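You operate a simulated robot arm through the tools that you are given. There is no shell and no other tool. Be economical: measure what you need, move in short steps, check, and stop when the job is done.

Carry out the task below with a simulated robot arm. There is one attempt and no reset: what you move stays moved.

JOB
Zero the gauge, measure the bracket with the yellow dot and put it in the tray that the display names.
Fine: one press of ZERO; slide out and gauge off at the end. The other brackets and the part dial stay. Set down upright: what you pick out.

Only the result counts: the job must be done as asked and must still hold three seconds after the hand-in. Knocking over, shifting, dropping, spilling or breaking anything else fails it.

ROBOT AND FRAMES
A 6-joint arm with a two-finger parallel gripper, fixed in place. Base frame: the origin is at the foot of the arm, x ahead of it, y to its left, z up; the work surface is at about z = 0. Readings come in m, rad, newtons and seconds.
With the tool pointing down near the work surface it reaches from about 0.14 to 0.58 m from the base axis. Its first joint turns from -1.152 to 1.152 rad. Payload 2.1 kg.
Tool frame: the origin (TCP) lies between the finger pads and is the grasp point; the fingertips stand 0.03 m ahead of it; z points along the fingers, y is the line along which they close. Largest opening 0.094 m; finger width 0.028, thickness 0.01; the body of the gripper, 0.05 by 0.096 m, starts 0.055 m behind the TCP.
Orientation is that of the tool frame in the base frame, as a unit quaternion [w, x, y, z]. With the fingers straight down and closing along the base's y, the tool's x points along the base's -x, its y along +y and its z along -z.

CONTROLS
- The arm moves only by the tool nudge_tool. Its argument "increments" is a list of rows, each an object of numbers (a shift or turn left out is 0, a gripper value left out holds the last): "x", "y", "z": the shift along the tool's x, y, z in units of 20 mm (1.0 is 20 mm); "ax", "ay", "az": the turn, a rotation vector about the tool's x, y, z in units of 4 degrees (1.0 is 4 degrees); "gripper": the gripper command, from -1 (shut) to 1 (fully open), values between in proportion. In form: [{"x": .., "y": .., "z": .., "ax": .., "ay": .., "az": .., "gripper": ..}, ...]. A call has 1 to 8 rows; each row shifts and turns the commanded pose from where the row before left it, along the tool's axes as they then stand. A call with a number of a shift or a turn outside -1 to 1 is refused whole. Rows are played at 5 a second. More than 0.05 m and 0.15 rad between two rows, or a gripper value outside its range, and nothing of the call is played. Where a pose cannot be reached the arm comes as near as it can. A force on the tool above 90 N (or 10 N above the force at the start of the call, whichever is more), or a blocked arm, ends the call early, and 0.2 s more pass. The fingers move at their own pace (about 0.072 m/s each) and stop on an object; they squeeze with about 35 N. The grip force told is the motor's: it shows also when the fingers shut on nothing. Time passes only in rows, and 0.2 s behind the last, so rows that do not move let the fingers close. It gives the time, the measured TCP pose, the force on the tool (base axes), the opening and the grip force at its end, in the units of the frame above (readings bear some noise), with the torque about the TCP (base axes, N m) and any sound that the robot's microphone picked up.
- Cameras (640 x 400 px; columns grow to the right, rows downward): "scene" is fixed at [0.0733, -0.3855, 0.4951]; the picture's right is [0.62, -0.78, 0.00], its down [-0.39, -0.31, -0.86] and it looks along [0.68, 0.54, -0.50] (base axes); focal length 214 px, centre (320, 200). "wrist" rides on the gripper at [0.076, 0.014, -0.102] in the tool frame; the picture's right is [-0.18, 0.98, 0.00], its down [-0.75, -0.14, -0.64] and it looks along [-0.63, -0.12, 0.77] (tool axes); focal length 243 px, centre (320, 200).
- get_image(camera): a new picture of that camera. It takes no simulated time.
- pixel_to_xyz(camera, pixels): there is no depth. For up to 12 entries [column, row, z] of the newest picture of that camera ("zoom" is the newest enlarged one), the place [x, y] in the base frame at which the ray of that pixel passes the height z, good to about 0.002 m. It takes no simulated time.
- inspect(camera, box): a new picture of the part [left, top, right, bottom] of that camera's present view, enlarged. It takes no simulated time.
- finish_job(): hands the job in; it is judged then, once.

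Go step by step. Measure first, check grasps and placings, and put right what went wrong. The budget is 80 turns and 38 pictures, counting those below and the enlarged ones. Unless the task says otherwise, let go and move clear before handing in, and close with one line.

The tools are called as a command line: name --argument value ..., lists and objects as JSON in quotes. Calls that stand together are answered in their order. nudge_tool: Moves the arm, as the interface text tells. Its arguments: {"type":"object","properties":{"increments":{"type":"array","items":{"type":"object","properties":{"x":{"type":"number"},"y":{"type":"number"},"z":{"type":"number"},"ax":{"type":"number"},"ay":{"type":"number"},"az":{"type":"number"},"gripper":{"type":"number"}}}}},"required":["increments"]} The other tools are called the same way: get_image (camera) takes a picture; pixel_to_xyz (camera, pixels) gives the place at which the rays of pixels pass given heights; inspect (camera, box) takes an enlarged picture of a part of a camera's view; finish_job () hands the job in.

At the start:

```text
time_s: 0.0
eef_pos: [0.2804, -0.0799, 0.3973]
tool_rot: [0.0, 0.0, 1.0, 0.0]
wrist_force: [0.2, -0.2, -0.2]
moment: [0.0, -0.02, -0.03]
width: 0.094
gripper_force: 0.0
```

scene: 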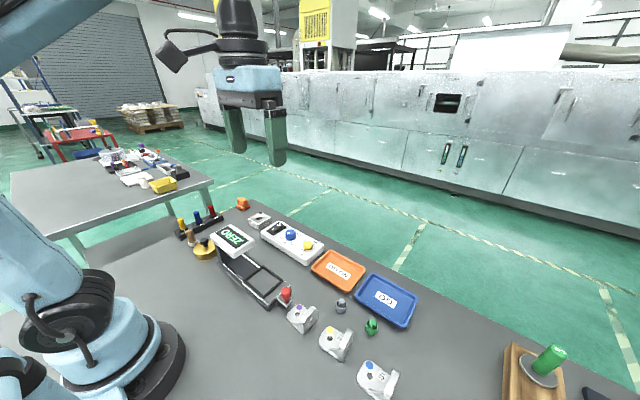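
wrist: 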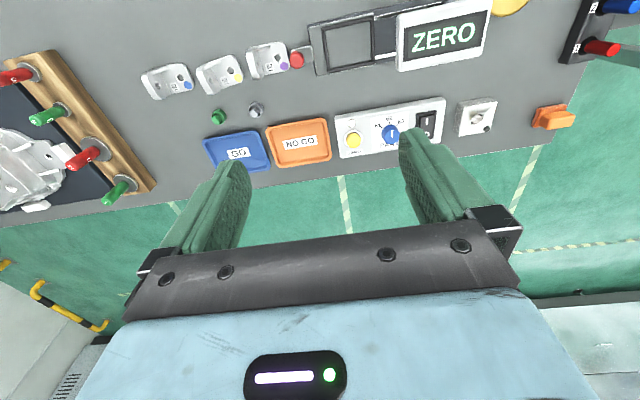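

The display reads ZERO. Three brackets are in a row, with the yellow-dot one in the middle (wrist ~220,75), and the panel has a yellow button, a blue dial and a black switch. I'll enlarge these views.

inspect --camera "wrist" --box '[300, 0, 580, 175]'

inspect --camera "wrist" --box '[120, 20, 340, 180]'

inspect --camera "scene" --box '[170, 190, 430, 400]'

```text
2.29 times, centred on (440, 88) of wrist
```

zoom: 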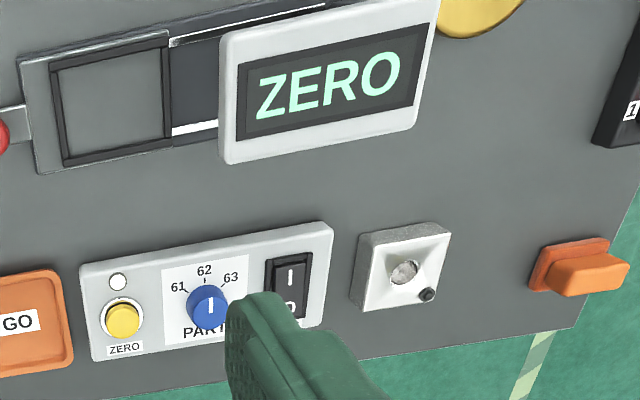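

```text
2.50 times, centred on (230, 100) of wrist
```

zoom: 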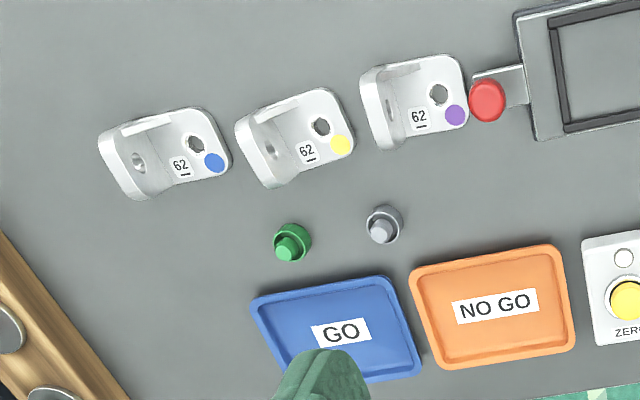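

```text
1.90 times, centred on (300, 295) of scene
```

zoom: 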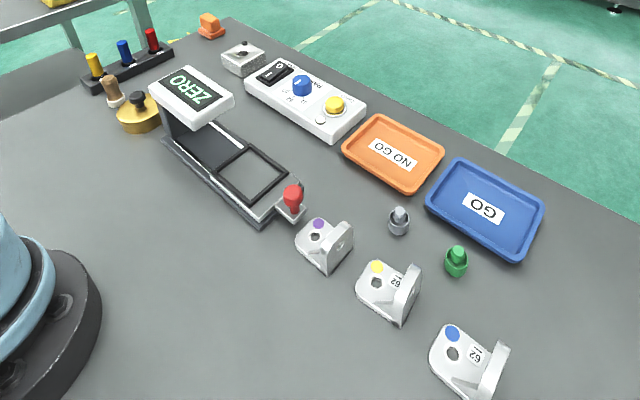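

The display's ZERO suggests the gauge is on and waiting to be zeroed. I'll locate the main items.

pixel_to_xyz --camera "wrist" --pixels '[[220, 75, 0.0], [203, 67, 0.01], [242, 79, 0.01], [297, 60, 0.03], [325, 48, 0.01], [371, 42, 0.01], [353, 140, 0.03], [391, 135, 0.03], [425, 125, 0.03], [238, 152, 0.005], [300, 142, 0.005], [442, 36, 0.06]]'

pixel_to_xyz --camera "scene" --pixels '[[326, 330, 0.01], [350, 333, 0.03], [289, 293, 0.04], [251, 265, 0.01], [278, 281, 0.01], [307, 245, 0.03], [291, 235, 0.03], [277, 229, 0.03], [228, 236, 0.06], [385, 295, 0.005], [337, 268, 0.005]]'

```text
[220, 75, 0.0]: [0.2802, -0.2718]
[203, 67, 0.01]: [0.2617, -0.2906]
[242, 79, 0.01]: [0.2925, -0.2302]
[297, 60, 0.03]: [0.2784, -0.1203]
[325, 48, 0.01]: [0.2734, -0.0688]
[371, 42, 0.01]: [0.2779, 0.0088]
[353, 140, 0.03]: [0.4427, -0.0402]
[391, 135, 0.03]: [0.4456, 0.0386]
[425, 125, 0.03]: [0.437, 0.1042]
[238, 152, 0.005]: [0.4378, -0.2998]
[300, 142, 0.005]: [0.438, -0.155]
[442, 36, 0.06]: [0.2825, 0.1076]
```

```text
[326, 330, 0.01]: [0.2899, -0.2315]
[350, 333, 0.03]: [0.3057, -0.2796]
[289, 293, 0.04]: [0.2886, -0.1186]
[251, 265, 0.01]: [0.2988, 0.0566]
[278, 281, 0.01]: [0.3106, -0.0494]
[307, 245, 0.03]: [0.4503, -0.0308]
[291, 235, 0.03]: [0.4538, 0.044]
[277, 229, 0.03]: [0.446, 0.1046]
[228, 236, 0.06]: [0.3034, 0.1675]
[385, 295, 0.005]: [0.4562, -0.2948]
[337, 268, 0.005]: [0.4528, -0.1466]
```

Heights are still uncertain, so I'll move closer above the ZERO button, shut the fingers and take another view.

nudge_tool --increments '[{"x": -0.5, "y": 0.25, "z": 0.9, "gripper": -1}, {"x": -0.5, "y": 0.25, "z": 0.9}, {"x": -0.5, "y": 0.25, "z": 0.9}, {"x": -0.5, "y": 0.25, "z": 0.9}, {"x": -0.5, "y": 0.25, "z": 0.9}, {"x": -0.5, "y": 0.25, "z": 0.9}, {"x": -0.5, "y": 0.25, "z": 0.9}, {"x": -0.5, "y": 0.25, "z": 0.9}]'

get_image --camera "wrist"

```text
time_s: 1.8
eef_pos: [0.3609, -0.0387, 0.2537]
tool_rot: [0.0, 0.0, 1.0, 0.0]
wrist_force: [0.1, -0.9, 0.2]
moment: [-0.03, 0.0, -0.03]
width: 0.0001
gripper_force: 32.8
```

```text
32 pictures are left
```

wrist: 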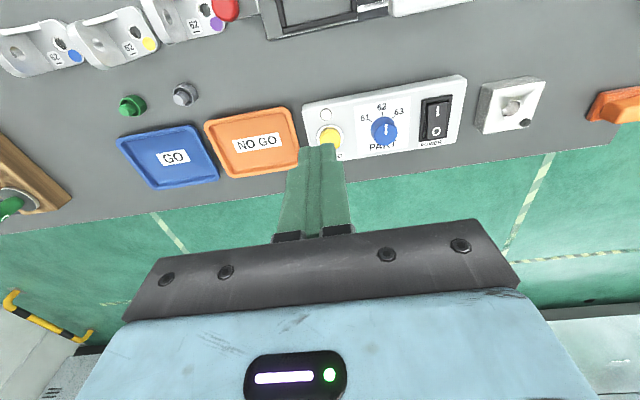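

The panel is clear: button at (329,138), dial pointing at 62, power switch at (436,118). I'll measure them at a few heights.

pixel_to_xyz --camera "wrist" --pixels '[[329, 137, 0.02], [329, 137, 0.03], [329, 137, 0.045], [305, 105, 0.02], [325, 162, 0.02], [463, 76, 0.02], [436, 106, 0.025], [434, 131, 0.025], [205, 122, 0.01], [302, 170, 0.01], [117, 141, 0.01], [217, 180, 0.01]]'

pixel_to_xyz --camera "scene" --pixels '[[307, 245, 0.02], [307, 245, 0.045]]'

```text
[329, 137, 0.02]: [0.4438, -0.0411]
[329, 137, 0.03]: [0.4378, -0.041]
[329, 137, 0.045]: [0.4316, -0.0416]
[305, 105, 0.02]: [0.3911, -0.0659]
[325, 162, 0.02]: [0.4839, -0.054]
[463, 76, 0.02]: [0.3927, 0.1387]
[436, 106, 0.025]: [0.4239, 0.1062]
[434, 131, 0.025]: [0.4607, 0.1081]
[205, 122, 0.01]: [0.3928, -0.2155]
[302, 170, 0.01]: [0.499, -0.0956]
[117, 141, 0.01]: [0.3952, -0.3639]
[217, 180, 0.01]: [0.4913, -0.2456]
```

```text
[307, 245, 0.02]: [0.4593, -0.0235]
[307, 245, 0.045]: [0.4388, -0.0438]
```

The button top is near (0.434, -0.041, 0.042). Before using the single press, I'll check the gauge close up for any slide or master requirement.

inspect --camera "scene" --box '[170, 195, 330, 315]'

nudge_tool --increments '[{"x": 1}, {"x": 1}, {"x": 1}, {"x": 1}, {"x": 1, "y": 0.5}, {"x": 1, "y": 0.5}, {"x": 1, "y": 0.5}, {"y": 0.5}]'

get_image --camera "wrist"

```text
3.33 times, centred on (250, 255) of scene
```

zoom: 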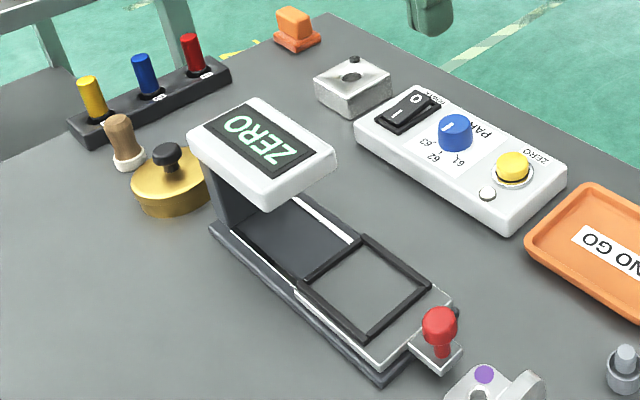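

```text
time_s: 3.6
eef_pos: [0.2208, 0.0007, 0.2545]
tool_rot: [0.0, 0.0, 1.0, 0.0]
wrist_force: [-0.3, 0.0, 0.5]
moment: [-0.03, -0.01, 0.0]
width: 0.0
gripper_force: 32.7
```

```text
30 pictures are left
```

wrist: 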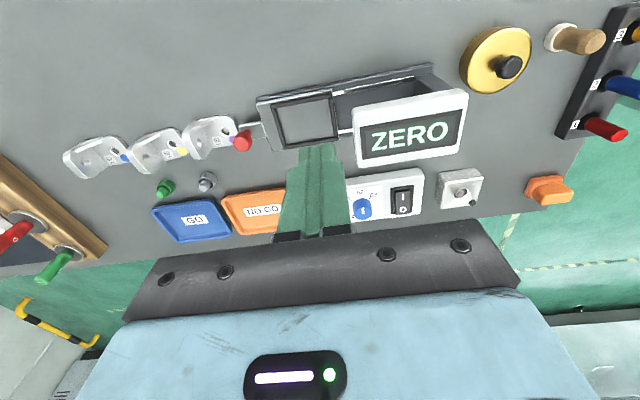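

No requirement is printed. The gauge has a base track, a carriage frame and a red knob, and the slide is currently out and empty. I'll measure the gauge geometry from this view.

pixel_to_xyz --camera "wrist" --pixels '[[273, 102, 0.02], [330, 92, 0.02], [283, 148, 0.02], [339, 138, 0.02], [432, 65, 0.005], [258, 98, 0.01], [272, 150, 0.01], [240, 140, 0.05], [240, 140, 0.035], [131, 137, 0.003], [163, 130, 0.003], [183, 158, 0.003]]'

inspect --camera "wrist" --box '[60, 80, 360, 200]'

```text
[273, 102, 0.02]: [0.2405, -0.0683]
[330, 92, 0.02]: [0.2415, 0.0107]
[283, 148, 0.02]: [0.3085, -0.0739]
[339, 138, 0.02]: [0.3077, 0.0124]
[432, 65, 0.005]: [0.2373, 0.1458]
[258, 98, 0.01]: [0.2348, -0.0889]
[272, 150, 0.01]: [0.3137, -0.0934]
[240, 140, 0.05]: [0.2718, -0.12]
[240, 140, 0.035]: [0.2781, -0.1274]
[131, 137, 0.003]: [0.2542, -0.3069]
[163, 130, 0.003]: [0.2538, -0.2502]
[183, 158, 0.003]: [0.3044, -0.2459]
```

```text
2.13 times, centred on (210, 140) of wrist
```

zoom: 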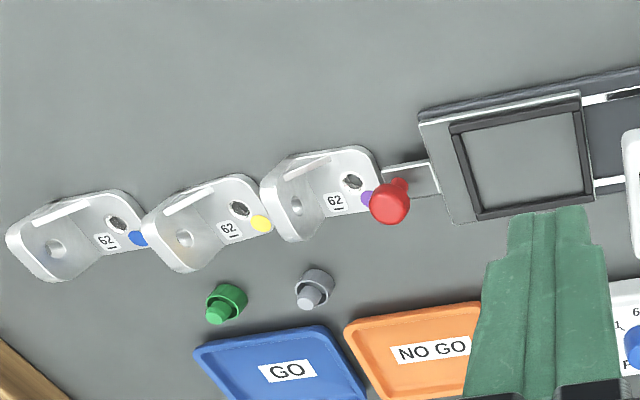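

Now I'll move the closed fingers over to the ZERO button.

nudge_tool --increments '[{"x": -1, "y": -0.3}, {"x": -1, "y": -0.3}, {"x": -1, "y": -0.3}, {"x": -1, "y": -0.3}, {"x": -1, "y": -0.3}, {"x": -1, "y": -0.3, "z": 1}, {"x": -1, "y": -0.3, "z": 1}, {"x": -1, "z": 1}]'

nudge_tool --increments '[{"x": -1, "z": 1}, {"x": -1, "z": 1}, {"x": -0.65, "z": 1}, {"z": 0.8}, {}]'

inspect --camera "scene" --box '[220, 190, 380, 290]'

get_image --camera "wrist"

```text
time_s: 5.4
eef_pos: [0.3789, -0.0423, 0.1932]
tool_rot: [0.0, 0.0, 1.0, 0.0]
wrist_force: [0.3, -0.8, -0.1]
moment: [-0.01, -0.01, 0.0]
width: 0.0001
gripper_force: 33.1
```

```text
time_s: 6.6
eef_pos: [0.4328, -0.0414, 0.1167]
tool_rot: [0.0, 0.0, 1.0, 0.0]
wrist_force: [1.0, 0.1, 0.4]
moment: [-0.05, -0.01, 0.0]
width: 0.0
gripper_force: 33.2
```

```text
4.00 times, centred on (300, 240) of scene
```

zoom: 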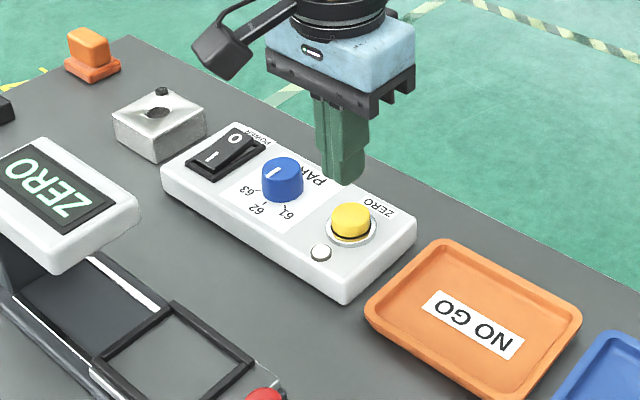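

```text
27 pictures are left
```

wrist: 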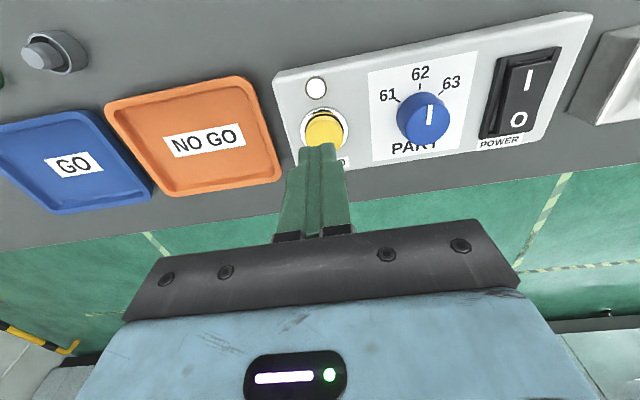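

The dial line points to 62. I'll refine the button position at (325,130) from this close view.

pixel_to_xyz --camera "wrist" --pixels '[[325, 129, 0.03], [325, 129, 0.04], [325, 129, 0.05], [278, 85, 0.02], [290, 183, 0.02]]'

pixel_to_xyz --camera "zoom" --pixels '[[325, 129, 0.03]]'

pixel_to_xyz --camera "scene" --pixels '[[307.5, 244, 0.03], [307.5, 244, 0.04], [307.5, 244, 0.05]]'

```text
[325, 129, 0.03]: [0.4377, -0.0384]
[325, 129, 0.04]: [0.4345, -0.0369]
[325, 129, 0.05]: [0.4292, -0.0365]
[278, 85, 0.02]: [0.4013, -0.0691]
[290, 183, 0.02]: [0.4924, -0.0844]
```

```text
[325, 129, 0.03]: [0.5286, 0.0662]
```

```text
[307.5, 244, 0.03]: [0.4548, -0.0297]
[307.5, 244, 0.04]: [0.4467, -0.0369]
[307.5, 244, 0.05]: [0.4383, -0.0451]
```

Button taken as (0.437, -0.039, about 0.042). I'll align and come down to just above it.

nudge_tool --increments '[{"x": -0.2, "y": 0.12, "z": 0.6}, {"z": 0.6}, {"z": 0.5}, {}]'

inspect --camera "scene" --box '[260, 200, 360, 270]'

```text
time_s: 7.6
eef_pos: [0.4367, -0.0397, 0.082]
tool_rot: [0.0, 0.0, 1.0, 0.0]
wrist_force: [0.2, -0.6, 0.5]
moment: [0.01, 0.01, 0.01]
width: 0.0
gripper_force: 32.9
```

```text
5.71 times, centred on (310, 235) of scene
```

zoom: 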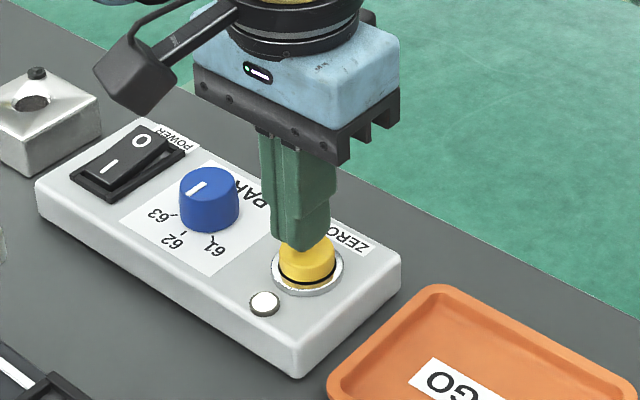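

The fingers are right over the button cap. Pressing in small steps.

nudge_tool --increments '[{"z": 0.25}, {"z": 0.2}, {"z": 0.15}, {"z": 0.1}, {}]'

```text
time_s: 8.8
eef_pos: [0.4381, -0.0391, 0.0687]
tool_rot: [0.0, 0.0, 1.0, 0.0]
wrist_force: [0.5, 2.7, 7.3]
moment: [0.07, -0.05, 0.01]
width: 0.0
gripper_force: 33.1
heard: click
```

A click was heard with 7 N of contact force, so the press registered. I'll retreat straight up and read the display.

nudge_tool --increments '[{"z": -1}, {"z": -1}, {"z": -1}, {"z": -1}, {"z": -1}]'

inspect --camera "scene" --box '[180, 200, 400, 360]'

```text
time_s: 10.0
eef_pos: [0.4382, -0.0402, 0.1696]
tool_rot: [-0.001, 0.001, 1.0, 0.001]
wrist_force: [-0.4, 0.1, 0.6]
moment: [-0.03, 0.04, -0.01]
width: 0.0
gripper_force: 33.2
```

```text
2.50 times, centred on (290, 280) of scene
```

zoom: 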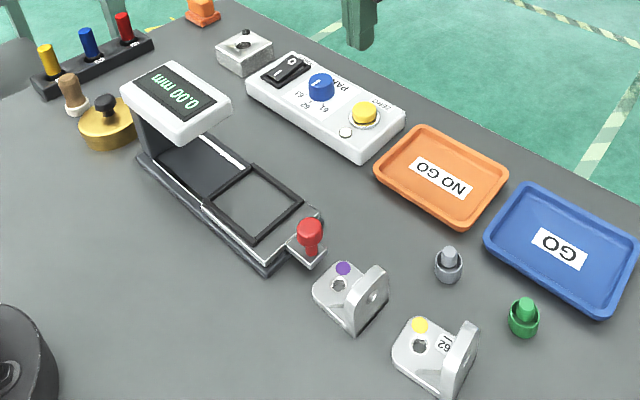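

The gauge is zeroed at 0.00 mm. Next I'll move above the yellow-dot bracket with the fingers open for a close look.

nudge_tool --increments '[{"x": 0.85, "y": -0.95, "z": -0.8, "gripper": 1}, {"x": 0.85, "y": -0.95, "z": -0.8}, {"x": 0.85, "y": -0.95, "z": -0.8}, {"x": 0.85, "y": -0.95}, {"x": 0.85, "y": -0.95}, {"x": 0.85, "y": -0.95}, {"x": 0.85, "y": -0.95}, {"x": 0.85, "y": -0.95}]'

nudge_tool --increments '[{"x": 0.85, "y": -0.95}, {"x": 0.85, "y": -0.95}, {"x": 0.85, "y": -0.95}, {}]'

get_image --camera "wrist"

```text
time_s: 11.8
eef_pos: [0.3012, -0.1939, 0.2177]
tool_rot: [0.0, 0.0, 1.0, 0.0]
wrist_force: [0.0, -1.0, 0.4]
moment: [0.01, 0.0, -0.01]
width: 0.0942
gripper_force: 0.0
```

```text
time_s: 12.8
eef_pos: [0.2488, -0.2503, 0.2188]
tool_rot: [0.0, 0.0, 1.0, 0.0]
wrist_force: [0.6, -0.6, 0.1]
moment: [-0.02, -0.03, 0.01]
width: 0.094
gripper_force: 0.0
```

```text
24 pictures are left
```

wrist: 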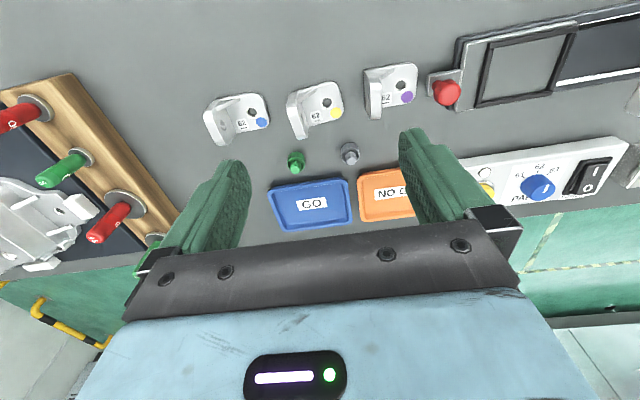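

inspect --camera "wrist" --box '[190, 40, 430, 180]'

pixel_to_xyz --camera "wrist" --pixels '[[486, 47, 0.015], [565, 34, 0.015], [484, 103, 0.015], [558, 88, 0.015], [446, 92, 0.04], [446, 92, 0.055]]'

```text
2.67 times, centred on (310, 110) of wrist
```

zoom: 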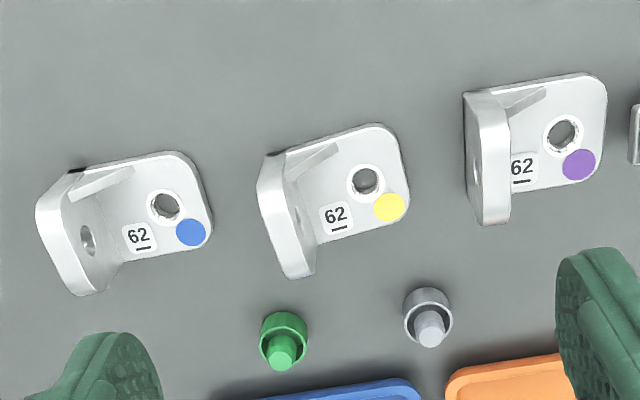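

```text
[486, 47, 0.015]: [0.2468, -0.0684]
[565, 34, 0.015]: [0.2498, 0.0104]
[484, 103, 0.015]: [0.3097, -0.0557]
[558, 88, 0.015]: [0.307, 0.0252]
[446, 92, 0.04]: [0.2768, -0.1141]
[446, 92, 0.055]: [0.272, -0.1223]
```

The bracket has a flat plate (dot on the +y side), a vertical flange on the -y side and a gusset on the -x side. I'll compute its corners.

pixel_to_xyz --camera "zoom" --pixels '[[385, 123, 0.006], [409, 210, 0.006], [316, 244, 0.006], [366, 181, 0.006], [389, 207, 0.006], [258, 185, 0.03], [282, 178, 0.03], [293, 277, 0.03], [316, 272, 0.03], [262, 155, 0.006], [293, 279, 0.0], [316, 273, 0.0]]'

inspect --camera "scene" --box '[280, 280, 420, 400]'

```text
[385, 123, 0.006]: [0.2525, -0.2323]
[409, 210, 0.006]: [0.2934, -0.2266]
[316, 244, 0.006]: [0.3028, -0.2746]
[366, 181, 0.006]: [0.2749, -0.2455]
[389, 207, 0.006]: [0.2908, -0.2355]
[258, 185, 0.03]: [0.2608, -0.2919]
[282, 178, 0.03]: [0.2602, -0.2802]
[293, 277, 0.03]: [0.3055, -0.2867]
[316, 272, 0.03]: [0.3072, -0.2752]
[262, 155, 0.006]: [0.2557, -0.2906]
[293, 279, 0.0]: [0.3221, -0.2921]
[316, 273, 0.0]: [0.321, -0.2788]
```

```text
3.33 times, centred on (350, 340) of scene
```

zoom: 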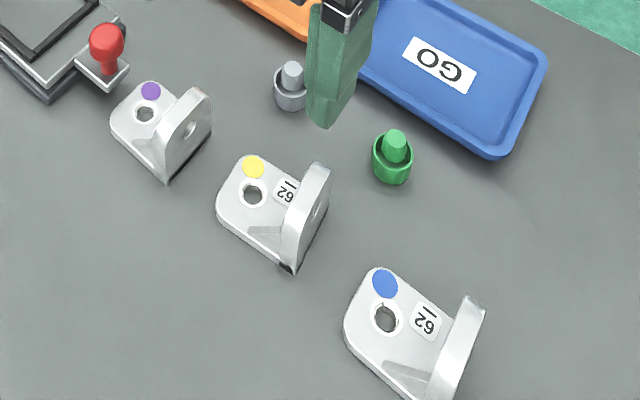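

The bracket is turned about 8°, and its flange (y≈-0.287) can be gripped across its thickness above the plates. I'll triangulate the flange-top height and the gap to the blue bracket.

pixel_to_xyz --camera "scene" --pixels '[[350, 329, 0.03], [350, 329, 0.04], [350, 329, 0.05], [353, 331, 0.04], [347, 331, 0.04], [339, 356, 0.02], [341, 361, 0.0], [336, 348, 0.04], [296, 289, 0.04], [286, 292, 0.04], [286, 292, 0.05]]'

pixel_to_xyz --camera "wrist" --pixels '[[304.5, 143, 0.03], [304.5, 143, 0.04], [304.5, 143, 0.05], [291, 108, 0.04], [269, 127, 0.006], [266, 100, 0.006], [247, 138, 0.006], [205, 118, 0.04]]'

```text
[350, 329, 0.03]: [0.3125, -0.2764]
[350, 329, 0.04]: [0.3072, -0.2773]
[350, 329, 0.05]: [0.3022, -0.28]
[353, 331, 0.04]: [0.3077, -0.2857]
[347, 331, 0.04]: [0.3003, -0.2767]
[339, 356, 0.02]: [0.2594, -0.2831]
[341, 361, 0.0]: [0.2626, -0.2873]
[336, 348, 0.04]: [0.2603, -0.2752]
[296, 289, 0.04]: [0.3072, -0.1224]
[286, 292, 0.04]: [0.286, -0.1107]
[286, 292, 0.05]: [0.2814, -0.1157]
```

```text
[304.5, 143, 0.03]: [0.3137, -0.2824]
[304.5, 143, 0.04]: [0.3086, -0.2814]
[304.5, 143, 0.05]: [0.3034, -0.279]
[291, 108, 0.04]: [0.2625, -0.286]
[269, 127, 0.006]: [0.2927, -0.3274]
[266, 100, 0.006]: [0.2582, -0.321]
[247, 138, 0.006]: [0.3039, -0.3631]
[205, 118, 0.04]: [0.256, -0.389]
```

Flange top is about 0.045 high, centred near (0.285, -0.283), with the gusset at the -x end. I'll narrow the fingers to 40 mm, turn 8° and hover at (0.291, -0.2825).

nudge_tool --increments '[{"x": -0.53, "y": -0.4, "z": 0.9, "gripper": -0.15}, {"x": -0.53, "y": -0.4, "z": 0.9}, {"x": -0.53, "y": -0.4, "z": 0.9}, {"x": -0.52, "y": -0.41, "z": 0.9}, {"z": 0.9}, {"az": -1}, {"az": -1}, {}]'

get_image --camera "wrist"

inspect --camera "scene" --box '[280, 280, 420, 400]'

```text
time_s: 14.6
eef_pos: [0.2923, -0.2816, 0.1271]
tool_rot: [-0.001, -0.07, 0.998, 0.0]
wrist_force: [0.4, -0.1, -0.5]
moment: [0.02, -0.02, -0.02]
width: 0.04
gripper_force: 0.0
```

```text
21 pictures are left
```

wrist: 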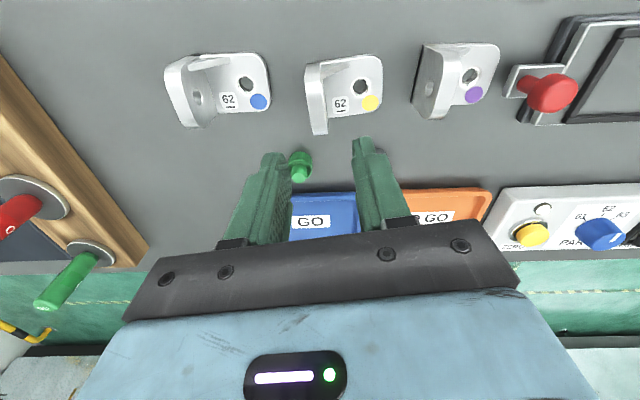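

```text
3.33 times, centred on (350, 340) of scene
```

zoom: 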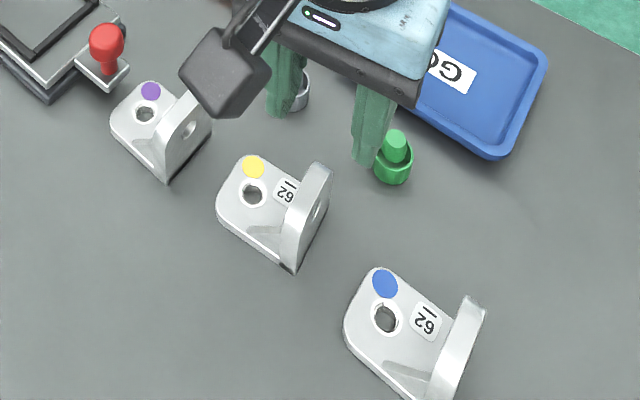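

Fingers hover above. I'll verify the flange line from this closer view, using its top edges at (306,66)–(314,134) and (322,66)–(328,132).

pixel_to_xyz --camera "wrist" --pixels '[[306, 68, 0.045], [322, 66, 0.045], [314, 134, 0.045], [328, 132, 0.045], [380, 56, 0.006], [382, 105, 0.006]]'

inspect --camera "wrist" --box '[240, 30, 440, 180]'

```text
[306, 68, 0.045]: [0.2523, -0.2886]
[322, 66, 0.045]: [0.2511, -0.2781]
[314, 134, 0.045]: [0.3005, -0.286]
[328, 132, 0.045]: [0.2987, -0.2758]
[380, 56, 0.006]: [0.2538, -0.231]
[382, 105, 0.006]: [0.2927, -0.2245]
```

```text
2.67 times, centred on (340, 105) of wrist
```

zoom: 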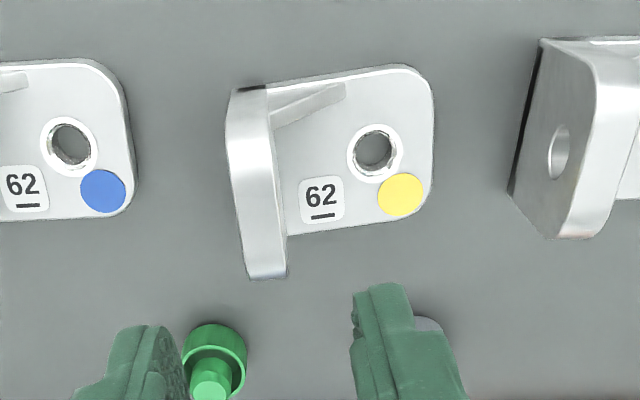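

Flange centre is near (0.279, -0.282), so I'll shift 5 mm toward -x and descend to TCP z ≈ 0.047.

nudge_tool --increments '[{"x": 0.25, "z": 0.7}, {"z": 0.8}, {"z": 0.8}, {"z": 0.8}, {"z": 0.5}, {"z": 0.4}, {}]'

inspect --camera "scene" --box '[280, 280, 420, 400]'

```text
time_s: 16.2
eef_pos: [0.2879, -0.282, 0.0467]
tool_rot: [0.0, -0.07, 0.998, 0.0]
wrist_force: [-0.7, 1.0, -1.0]
moment: [0.0, -0.02, 0.01]
width: 0.04
gripper_force: 0.0
```

```text
3.33 times, centred on (350, 340) of scene
```

zoom: 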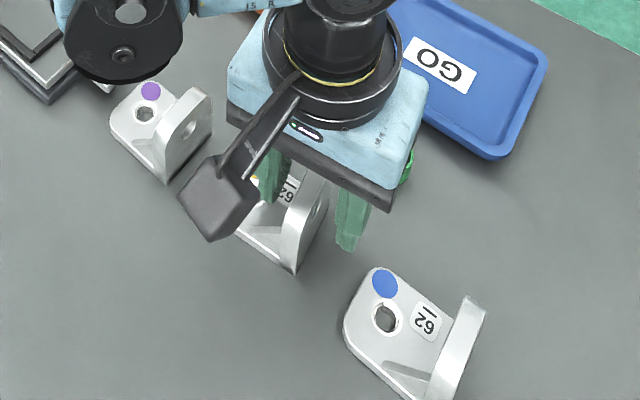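

The fingers straddle the flange with no contact. Closing now.

nudge_tool --increments '[{"gripper": -1}, {}, {}, {}]'

nudge_tool --increments '[{"z": -0.5}, {"z": -1}, {"z": -1}, {"z": -1}, {"z": -1}]'

get_image --camera "wrist"

```text
time_s: 17.2
eef_pos: [0.2877, -0.2818, 0.0457]
tool_rot: [0.001, -0.069, 0.998, 0.001]
wrist_force: [-0.2, -0.3, -0.3]
moment: [-0.03, -0.03, 0.0]
width: 0.0156
gripper_force: 34.9
```

```text
time_s: 18.4
eef_pos: [0.2877, -0.2823, 0.1375]
tool_rot: [0.0, -0.07, 0.998, -0.001]
wrist_force: [0.5, 0.2, -1.4]
moment: [-0.03, -0.01, -0.02]
width: 0.0155
gripper_force: 34.9
```

```text
17 pictures are left
```

wrist: 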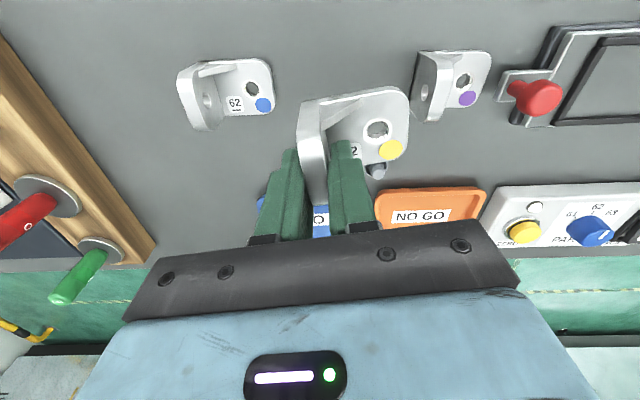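

The bracket is held (15.5 mm width) and lifted clean. I'll turn it square to the gauge and move partway to get a clear look at the nest.

nudge_tool --increments '[{"z": -0.6, "az": 1}, {"z": -0.6, "az": 1}, {"x": 0.4, "y": 1}, {"x": 0.4, "y": 1}, {"x": 0.4, "y": 1}, {"x": 0.4, "y": 1}, {"x": 0.3, "y": 1}, {"y": 1}]'

get_image --camera "wrist"

inspect --camera "wrist" --box '[300, 30, 520, 170]'

```text
time_s: 20.2
eef_pos: [0.2491, -0.1618, 0.1613]
tool_rot: [-0.001, -0.001, 1.0, 0.0]
wrist_force: [0.7, 0.6, -1.5]
moment: [0.01, 0.02, 0.01]
width: 0.0155
gripper_force: 35.4
```

```text
16 pictures are left
```

wrist: 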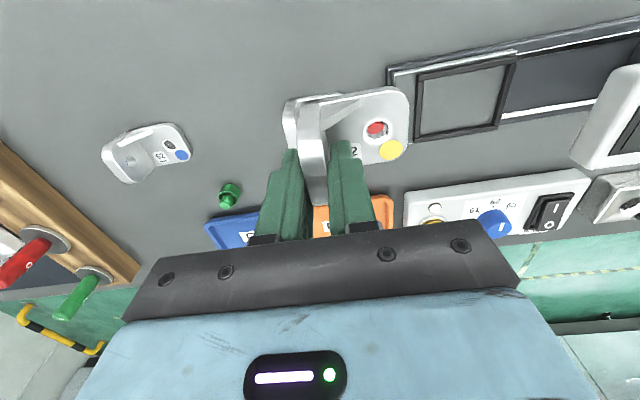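

```text
2.86 times, centred on (410, 100) of wrist
```

zoom: 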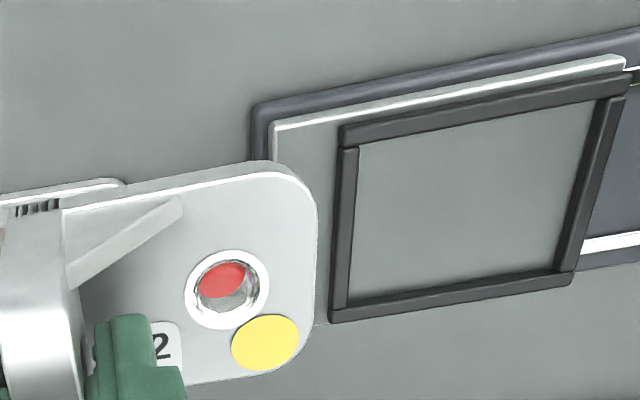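

The nest's inner corners are visible at zoom (360,145), (595,100), (348,305) and (555,272). I'll compute them at candidate heights and cross-check with the scene view.

pixel_to_xyz --camera "zoom" --pixels '[[360, 145, 0.02], [595, 100, 0.02], [348, 305, 0.02], [555, 272, 0.02], [342, 127, 0.025], [629, 76, 0.025], [330, 321, 0.025], [572, 283, 0.025], [342, 127, 0.015], [629, 76, 0.015], [330, 321, 0.015], [572, 283, 0.015]]'

pixel_to_xyz --camera "scene" --pixels '[[265.2, 266, 0.025], [282.8, 280.8, 0.025], [263.2, 296, 0.025], [243.2, 282, 0.025], [265.2, 266, 0.015], [282.8, 280.8, 0.015], [263.2, 296, 0.015], [243.2, 282, 0.015]]'

```text
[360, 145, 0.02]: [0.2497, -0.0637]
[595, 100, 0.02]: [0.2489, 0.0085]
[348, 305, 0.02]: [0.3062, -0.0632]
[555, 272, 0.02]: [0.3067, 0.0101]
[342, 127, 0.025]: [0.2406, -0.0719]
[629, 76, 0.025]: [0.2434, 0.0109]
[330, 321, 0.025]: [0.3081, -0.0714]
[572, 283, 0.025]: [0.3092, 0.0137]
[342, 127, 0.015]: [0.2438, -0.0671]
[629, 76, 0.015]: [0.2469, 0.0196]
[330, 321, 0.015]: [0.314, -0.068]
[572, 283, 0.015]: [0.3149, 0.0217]
```

```text
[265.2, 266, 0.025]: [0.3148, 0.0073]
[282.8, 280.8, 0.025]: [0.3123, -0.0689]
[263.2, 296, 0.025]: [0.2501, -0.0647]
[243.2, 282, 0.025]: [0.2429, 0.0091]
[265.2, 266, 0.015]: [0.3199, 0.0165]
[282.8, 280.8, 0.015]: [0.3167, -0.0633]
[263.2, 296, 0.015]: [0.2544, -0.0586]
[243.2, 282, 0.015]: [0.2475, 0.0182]
```

Nest centre is about (0.277, -0.029) with a 58 × 73 mm interior. I'll measure the held bracket relative to the TCP.

pixel_to_xyz --camera "zoom" --pixels '[[317, 230, 0.121], [316, 310, 0.121], [265, 162, 0.121], [130, 186, 0.121], [200, 384, 0.121], [280, 372, 0.121], [70, 210, 0.121]]'

inspect --camera "scene" --box '[220, 220, 380, 320]'

inspect --camera "wrist" --box '[260, 70, 430, 200]'

```text
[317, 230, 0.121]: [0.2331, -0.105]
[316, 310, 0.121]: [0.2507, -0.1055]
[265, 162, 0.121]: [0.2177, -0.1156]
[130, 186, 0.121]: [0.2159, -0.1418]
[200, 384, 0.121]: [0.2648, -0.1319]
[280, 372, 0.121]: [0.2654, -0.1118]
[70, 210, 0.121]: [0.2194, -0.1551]
```

```text
4.00 times, centred on (300, 270) of scene
```

zoom: 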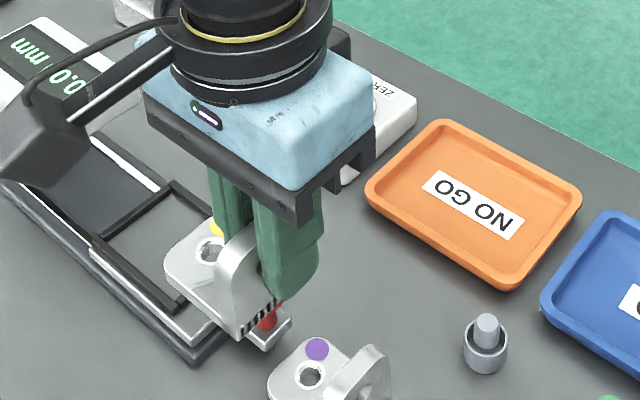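

```text
3.08 times, centred on (345, 135) of wrist
```

zoom: 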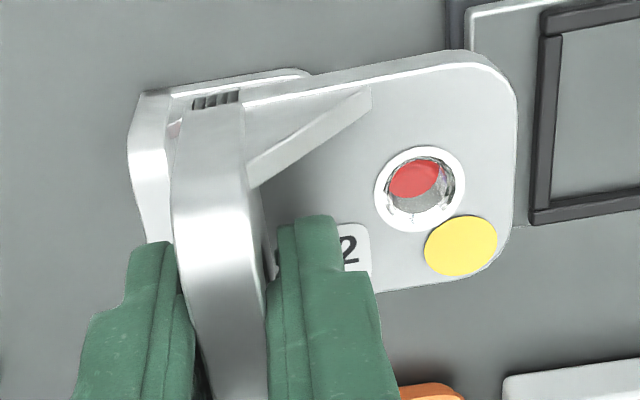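

The held bracket is square: centre offset (-0.008, +0.0245) from the TCP, 48.5 × 64 mm. I'll move the TCP to (0.285, -0.053), lower, and check.

nudge_tool --increments '[{"x": -0.6, "y": 1}, {"x": -0.6, "y": 1}, {"x": -0.6, "y": 1}, {"y": 1}, {"y": 1}, {"y": 0.44, "z": 0.8}, {"z": 0.8}, {"z": 0.8}]'

nudge_tool --increments '[{"z": 0.5}, {}]'

inspect --camera "wrist" --box '[240, 40, 500, 200]'

inspect --camera "scene" --box '[210, 220, 340, 320]'

```text
time_s: 22.0
eef_pos: [0.2861, -0.0536, 0.1132]
tool_rot: [0.0, -0.001, 1.0, 0.0]
wrist_force: [0.2, 0.7, -1.0]
moment: [0.01, 0.0, -0.01]
width: 0.0158
gripper_force: 35.4
```

```text
time_s: 22.6
eef_pos: [0.2857, -0.0534, 0.1027]
tool_rot: [0.0, 0.0, 1.0, 0.0]
wrist_force: [0.2, -0.4, -0.6]
moment: [-0.01, 0.0, 0.01]
width: 0.0155
gripper_force: 35.1
```

```text
2.46 times, centred on (370, 120) of wrist
```

zoom: 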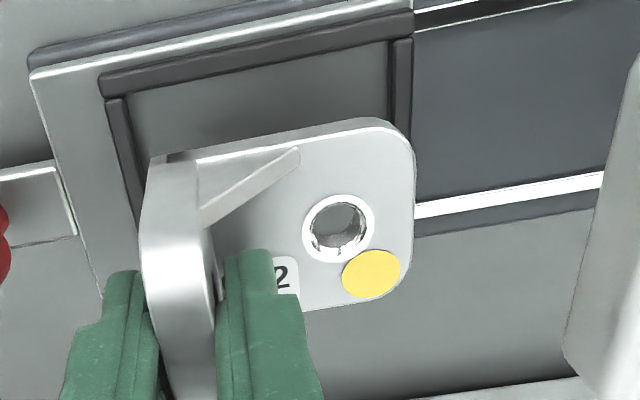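

```text
4.00 times, centred on (275, 270) of scene
```

zoom: 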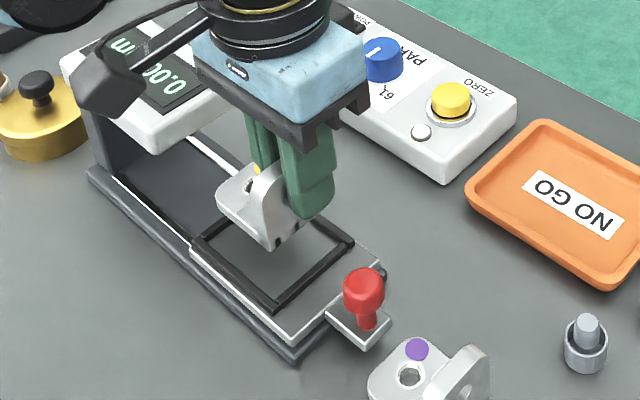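

Hovering over the nest. I'll recheck the nest's inner corners, (128,98) and (389,42), and the bracket edges at their heights.

pixel_to_xyz --camera "wrist" --pixels '[[292, 78.6, 0.02], [398, 56, 0.02], [300, 119, 0.02], [281, 70, 0.025], [408, 43, 0.025], [395, 88, 0.063], [409, 113, 0.063], [320, 102, 0.063], [405, 160, 0.063], [369, 166, 0.063]]'

```text
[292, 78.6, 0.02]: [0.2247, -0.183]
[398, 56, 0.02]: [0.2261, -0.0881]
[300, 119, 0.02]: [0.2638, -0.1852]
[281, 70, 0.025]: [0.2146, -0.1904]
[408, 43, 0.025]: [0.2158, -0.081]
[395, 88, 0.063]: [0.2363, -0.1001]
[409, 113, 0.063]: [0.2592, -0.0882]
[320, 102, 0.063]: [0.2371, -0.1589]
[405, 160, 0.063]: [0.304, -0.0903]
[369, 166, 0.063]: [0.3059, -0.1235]
```

A hand calculation from this view gives bracket-to-nest margins of about 4–5 mm on all sides. I'll lower in stages, watching the force.

nudge_tool --increments '[{"z": 0.6}, {"z": 0.5}, {"z": 0.2}, {"z": 0.2}, {}]'

nudge_tool --increments '[{"z": 0.15}, {"z": 0.1}, {}]'

```text
time_s: 23.8
eef_pos: [0.285, -0.0522, 0.0752]
tool_rot: [0.0, 0.0, 1.0, 0.0]
wrist_force: [0.0, -0.7, -1.0]
moment: [-0.02, 0.02, -0.02]
width: 0.0158
gripper_force: 35.0
```

```text
time_s: 24.6
eef_pos: [0.2853, -0.0523, 0.0682]
tool_rot: [0.0, -0.001, 1.0, 0.0]
wrist_force: [-2.2, -0.2, 22.8]
moment: [0.04, 0.11, 0.03]
width: 0.0157
gripper_force: 35.1
```

Contact came at TCP z≈0.068 (bracket bottom about 0.022). I'll check whether it sits on the floor or on the rim.

nudge_tool --increments '[{"z": -0.05}, {}]'

inspect --camera "wrist" --box '[240, 40, 500, 200]'

inspect --camera "scene" --box '[225, 245, 315, 305]'

```text
time_s: 25.2
eef_pos: [0.2857, -0.0531, 0.0692]
tool_rot: [0.0, -0.001, 1.0, 0.001]
wrist_force: [-0.2, 0.3, -0.2]
moment: [-0.01, -0.03, 0.02]
width: 0.0158
gripper_force: 35.0
```

```text
2.46 times, centred on (370, 120) of wrist
```

zoom: 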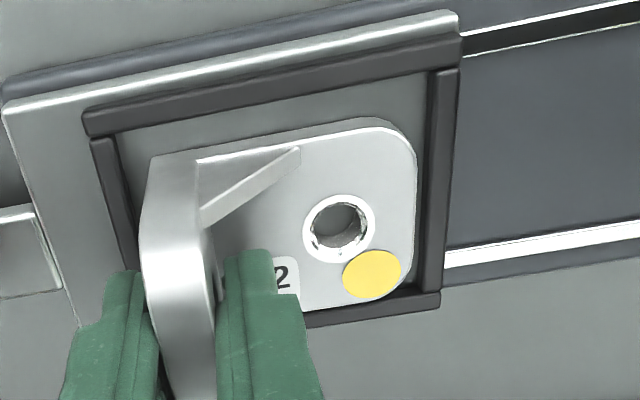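

```text
6.67 times, centred on (270, 275) of scene
```

zoom: 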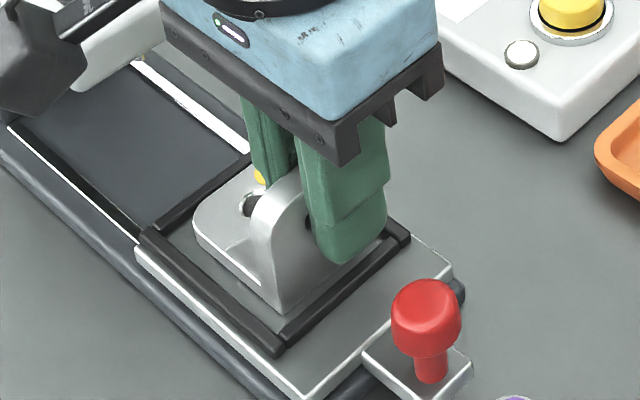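

It appears to be inside the rim, though slightly near the +x side. I'll shift 2 mm toward -x just off the floor and retest the contact height.

nudge_tool --increments '[{"z": -0.15}, {"x": 0.1}, {"z": 0.12}, {"z": 0.08}, {}]'

```text
time_s: 26.4
eef_pos: [0.2832, -0.054, 0.0686]
tool_rot: [0.001, 0.0, 1.0, 0.0]
wrist_force: [-1.4, -0.6, 22.2]
moment: [0.0, 0.15, -0.01]
width: 0.0156
gripper_force: 35.0
```

Same contact height, so the bracket rests on the nest floor. I'll release and rise.

nudge_tool --increments '[{"z": -0.05}, {"gripper": -0.15}, {}, {}, {"z": -0.8}, {"z": -1}, {"z": -1}, {"z": -1}]'

get_image --camera "wrist"

```text
time_s: 28.2
eef_pos: [0.283, -0.0549, 0.1464]
tool_rot: [0.0, 0.0, 1.0, 0.0]
wrist_force: [-0.1, 0.1, 0.1]
moment: [-0.02, 0.0, 0.02]
width: 0.0398
gripper_force: 0.1
```

```text
8 pictures are left
```

wrist: 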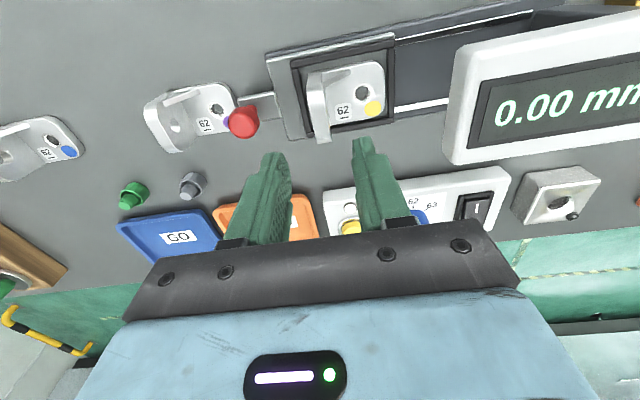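

The bracket sits inside the nest and the display still shows 0.00. Next I'll triangulate the red knob: wrist (243,121), scene (286,291).

pixel_to_xyz --camera "wrist" --pixels '[[243, 121, 0.04], [243, 121, 0.05], [243, 121, 0.06], [272, 108, 0.015], [451, 160, 0.07], [451, 160, 0.09], [235, 98, 0.006], [223, 87, 0.006], [178, 127, 0.045]]'

pixel_to_xyz --camera "scene" --pixels '[[286, 291, 0.04], [286, 291, 0.05], [286, 291, 0.06], [286, 304, 0.025]]'

```text
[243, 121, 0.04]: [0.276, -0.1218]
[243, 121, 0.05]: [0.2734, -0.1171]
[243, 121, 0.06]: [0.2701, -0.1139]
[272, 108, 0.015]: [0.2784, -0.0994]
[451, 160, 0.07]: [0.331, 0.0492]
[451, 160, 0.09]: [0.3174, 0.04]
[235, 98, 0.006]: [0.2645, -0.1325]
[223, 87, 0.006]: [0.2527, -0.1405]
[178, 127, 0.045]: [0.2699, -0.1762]
```

```text
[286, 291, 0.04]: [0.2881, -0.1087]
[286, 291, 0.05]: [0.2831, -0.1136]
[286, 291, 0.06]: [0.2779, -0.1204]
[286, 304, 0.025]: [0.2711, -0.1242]
```

The knob is at about (0.276, -0.117), ball centre z≈0.053. I'll move above it and also estimate the head's underside height for clearance.

nudge_tool --increments '[{"x": 0.3, "y": -1}, {"y": -1}, {"y": -1}, {"y": -0.1, "z": 1}, {"z": 1}, {}]'

inspect --camera "scene" --box '[190, 210, 320, 310]'

```text
time_s: 29.6
eef_pos: [0.2753, -0.1148, 0.1047]
tool_rot: [0.0, -0.001, 1.0, 0.0]
wrist_force: [-0.5, -0.1, 0.3]
moment: [-0.01, -0.01, 0.0]
width: 0.0401
gripper_force: 0.1
```

```text
4.00 times, centred on (255, 260) of scene
```

zoom: 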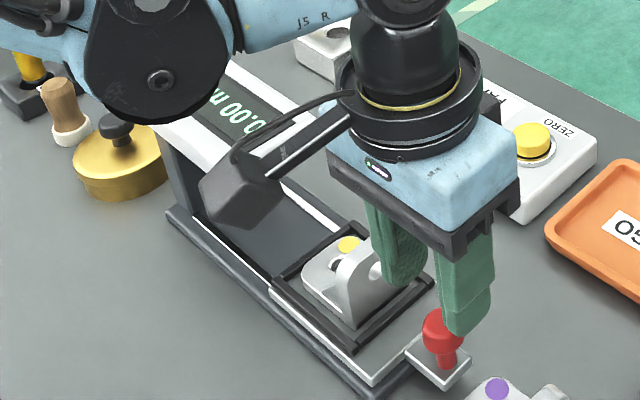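

Fingers are lined up over the knob. I'll check the head's underside corner in the scene view (254.5,244).

pixel_to_xyz --camera "scene" --pixels '[[254.5, 244, 0.07], [254.5, 244, 0.09], [254.5, 244, 0.11], [232.6, 257.4, 0.07], [232.6, 257.4, 0.09], [232.6, 257.4, 0.11]]'

pixel_to_xyz --camera "wrist" --pixels '[[446, 156, 0.07], [446, 156, 0.09], [446, 156, 0.11], [461, 52, 0.09], [461, 52, 0.11]]'

```text
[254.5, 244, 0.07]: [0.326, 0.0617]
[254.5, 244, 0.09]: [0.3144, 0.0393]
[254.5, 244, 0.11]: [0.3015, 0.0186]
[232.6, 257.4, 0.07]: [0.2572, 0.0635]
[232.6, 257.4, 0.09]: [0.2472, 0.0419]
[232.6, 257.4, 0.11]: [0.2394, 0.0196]
```

```text
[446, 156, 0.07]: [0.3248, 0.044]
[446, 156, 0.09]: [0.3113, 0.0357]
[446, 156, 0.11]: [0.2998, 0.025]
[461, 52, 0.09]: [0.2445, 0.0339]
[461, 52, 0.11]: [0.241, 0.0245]
```

The head's underside is at z≈0.095, so the bracket clears it, but the gripper body could meet the head when pushing. I'll tilt the gripper 16° back from the head, then lower around the knob.

nudge_tool --increments '[{"ax": -1}, {"ax": -1}, {"ax": -1}, {"ax": -1}, {"y": -0.38, "z": 0.42}, {"y": -0.27, "z": 0.7}, {"y": -0.16, "z": 0.66}, {}]'

```text
time_s: 31.4
eef_pos: [0.2777, -0.1214, 0.0656]
tool_rot: [0.001, 0.0, 0.99, 0.139]
wrist_force: [0.6, -0.2, -0.1]
moment: [-0.01, -0.03, 0.0]
width: 0.0398
gripper_force: 0.0
```

The tilt is right and there's no contact. Closing on the knob.

nudge_tool --increments '[{"gripper": -1}, {}, {}]'

```text
time_s: 32.2
eef_pos: [0.2782, -0.1205, 0.0661]
tool_rot: [0.0, 0.0, 0.99, 0.138]
wrist_force: [0.8, -0.1, -10.9]
moment: [-0.4, -0.01, 0.0]
width: 0.0276
gripper_force: 45.0
```

The knob is gripped (27.6 mm). I'll push the slide in gently toward +y.

nudge_tool --increments '[{"y": 0.24, "z": 0.069}, {"y": 0.48, "z": 0.138}, {"y": 0.48, "z": 0.138}, {"y": 0.48, "z": 0.138}]'

```text
time_s: 33.2
eef_pos: [0.278, -0.0842, 0.0665]
tool_rot: [-0.001, 0.0, 0.99, 0.138]
wrist_force: [5.8, -1.4, -39.4]
moment: [-0.51, -0.45, -0.01]
width: 0.0274
gripper_force: 45.1
```

The slide is moving, but a 39 N downward pull says I'm lifting it. I'll ease the command down slightly.

nudge_tool --increments '[{"y": -0.028, "z": 0.096}, {}]'

```text
time_s: 33.8
eef_pos: [0.277, -0.0855, 0.0662]
tool_rot: [-0.001, 0.0, 0.99, 0.141]
wrist_force: [0.2, 0.5, 40.1]
moment: [-0.12, 0.17, 0.0]
width: 0.0274
gripper_force: 45.2
```

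That flipped to +40 N, so it's stiff; I'll raise by half of that and continue pushing.

nudge_tool --increments '[{"y": 0.014, "z": -0.048}, {"y": 0.385, "z": 0.11}, {"y": 0.48, "z": 0.138}, {}]'

```text
time_s: 34.8
eef_pos: [0.2783, -0.0679, 0.0652]
tool_rot: [0.0, 0.0, 0.99, 0.14]
wrist_force: [-3.7, -0.1, 25.3]
moment: [-0.24, -0.05, -0.09]
width: 0.0276
gripper_force: 45.0
```

Progress is smooth (y -0.068). Continuing with a slight upward trim.

nudge_tool --increments '[{"y": 0.486, "z": 0.118}, {"y": 0.48, "z": 0.138}, {"y": 0.48, "z": 0.138}, {}]'

```text
time_s: 35.8
eef_pos: [0.2768, -0.0374, 0.0649]
tool_rot: [-0.001, -0.001, 0.99, 0.14]
wrist_force: [-6.9, 0.3, -13.4]
moment: [-0.51, -0.3, -0.06]
width: 0.0276
gripper_force: 45.1
```

Travel is 83 mm with no resistance so far. I'll take smaller steps and watch for the end stop.

nudge_tool --increments '[{"y": 0.24, "z": 0.069}, {"y": 0.24, "z": 0.069}, {"y": 0.24, "z": 0.069}, {}]'

inspect --camera "scene" --box '[180, 200, 310, 300]'

```text
time_s: 36.8
eef_pos: [0.2779, -0.022, 0.0661]
tool_rot: [0.001, 0.0, 0.99, 0.139]
wrist_force: [4.3, 0.4, -30.9]
moment: [-0.54, 0.24, 0.12]
width: 0.0274
gripper_force: 45.3
```

```text
4.00 times, centred on (245, 250) of scene
```

zoom: 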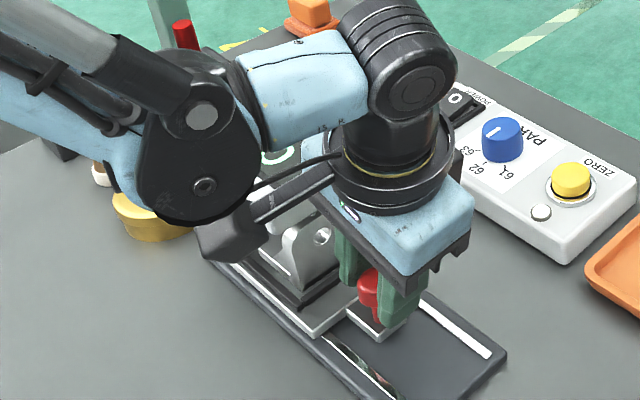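

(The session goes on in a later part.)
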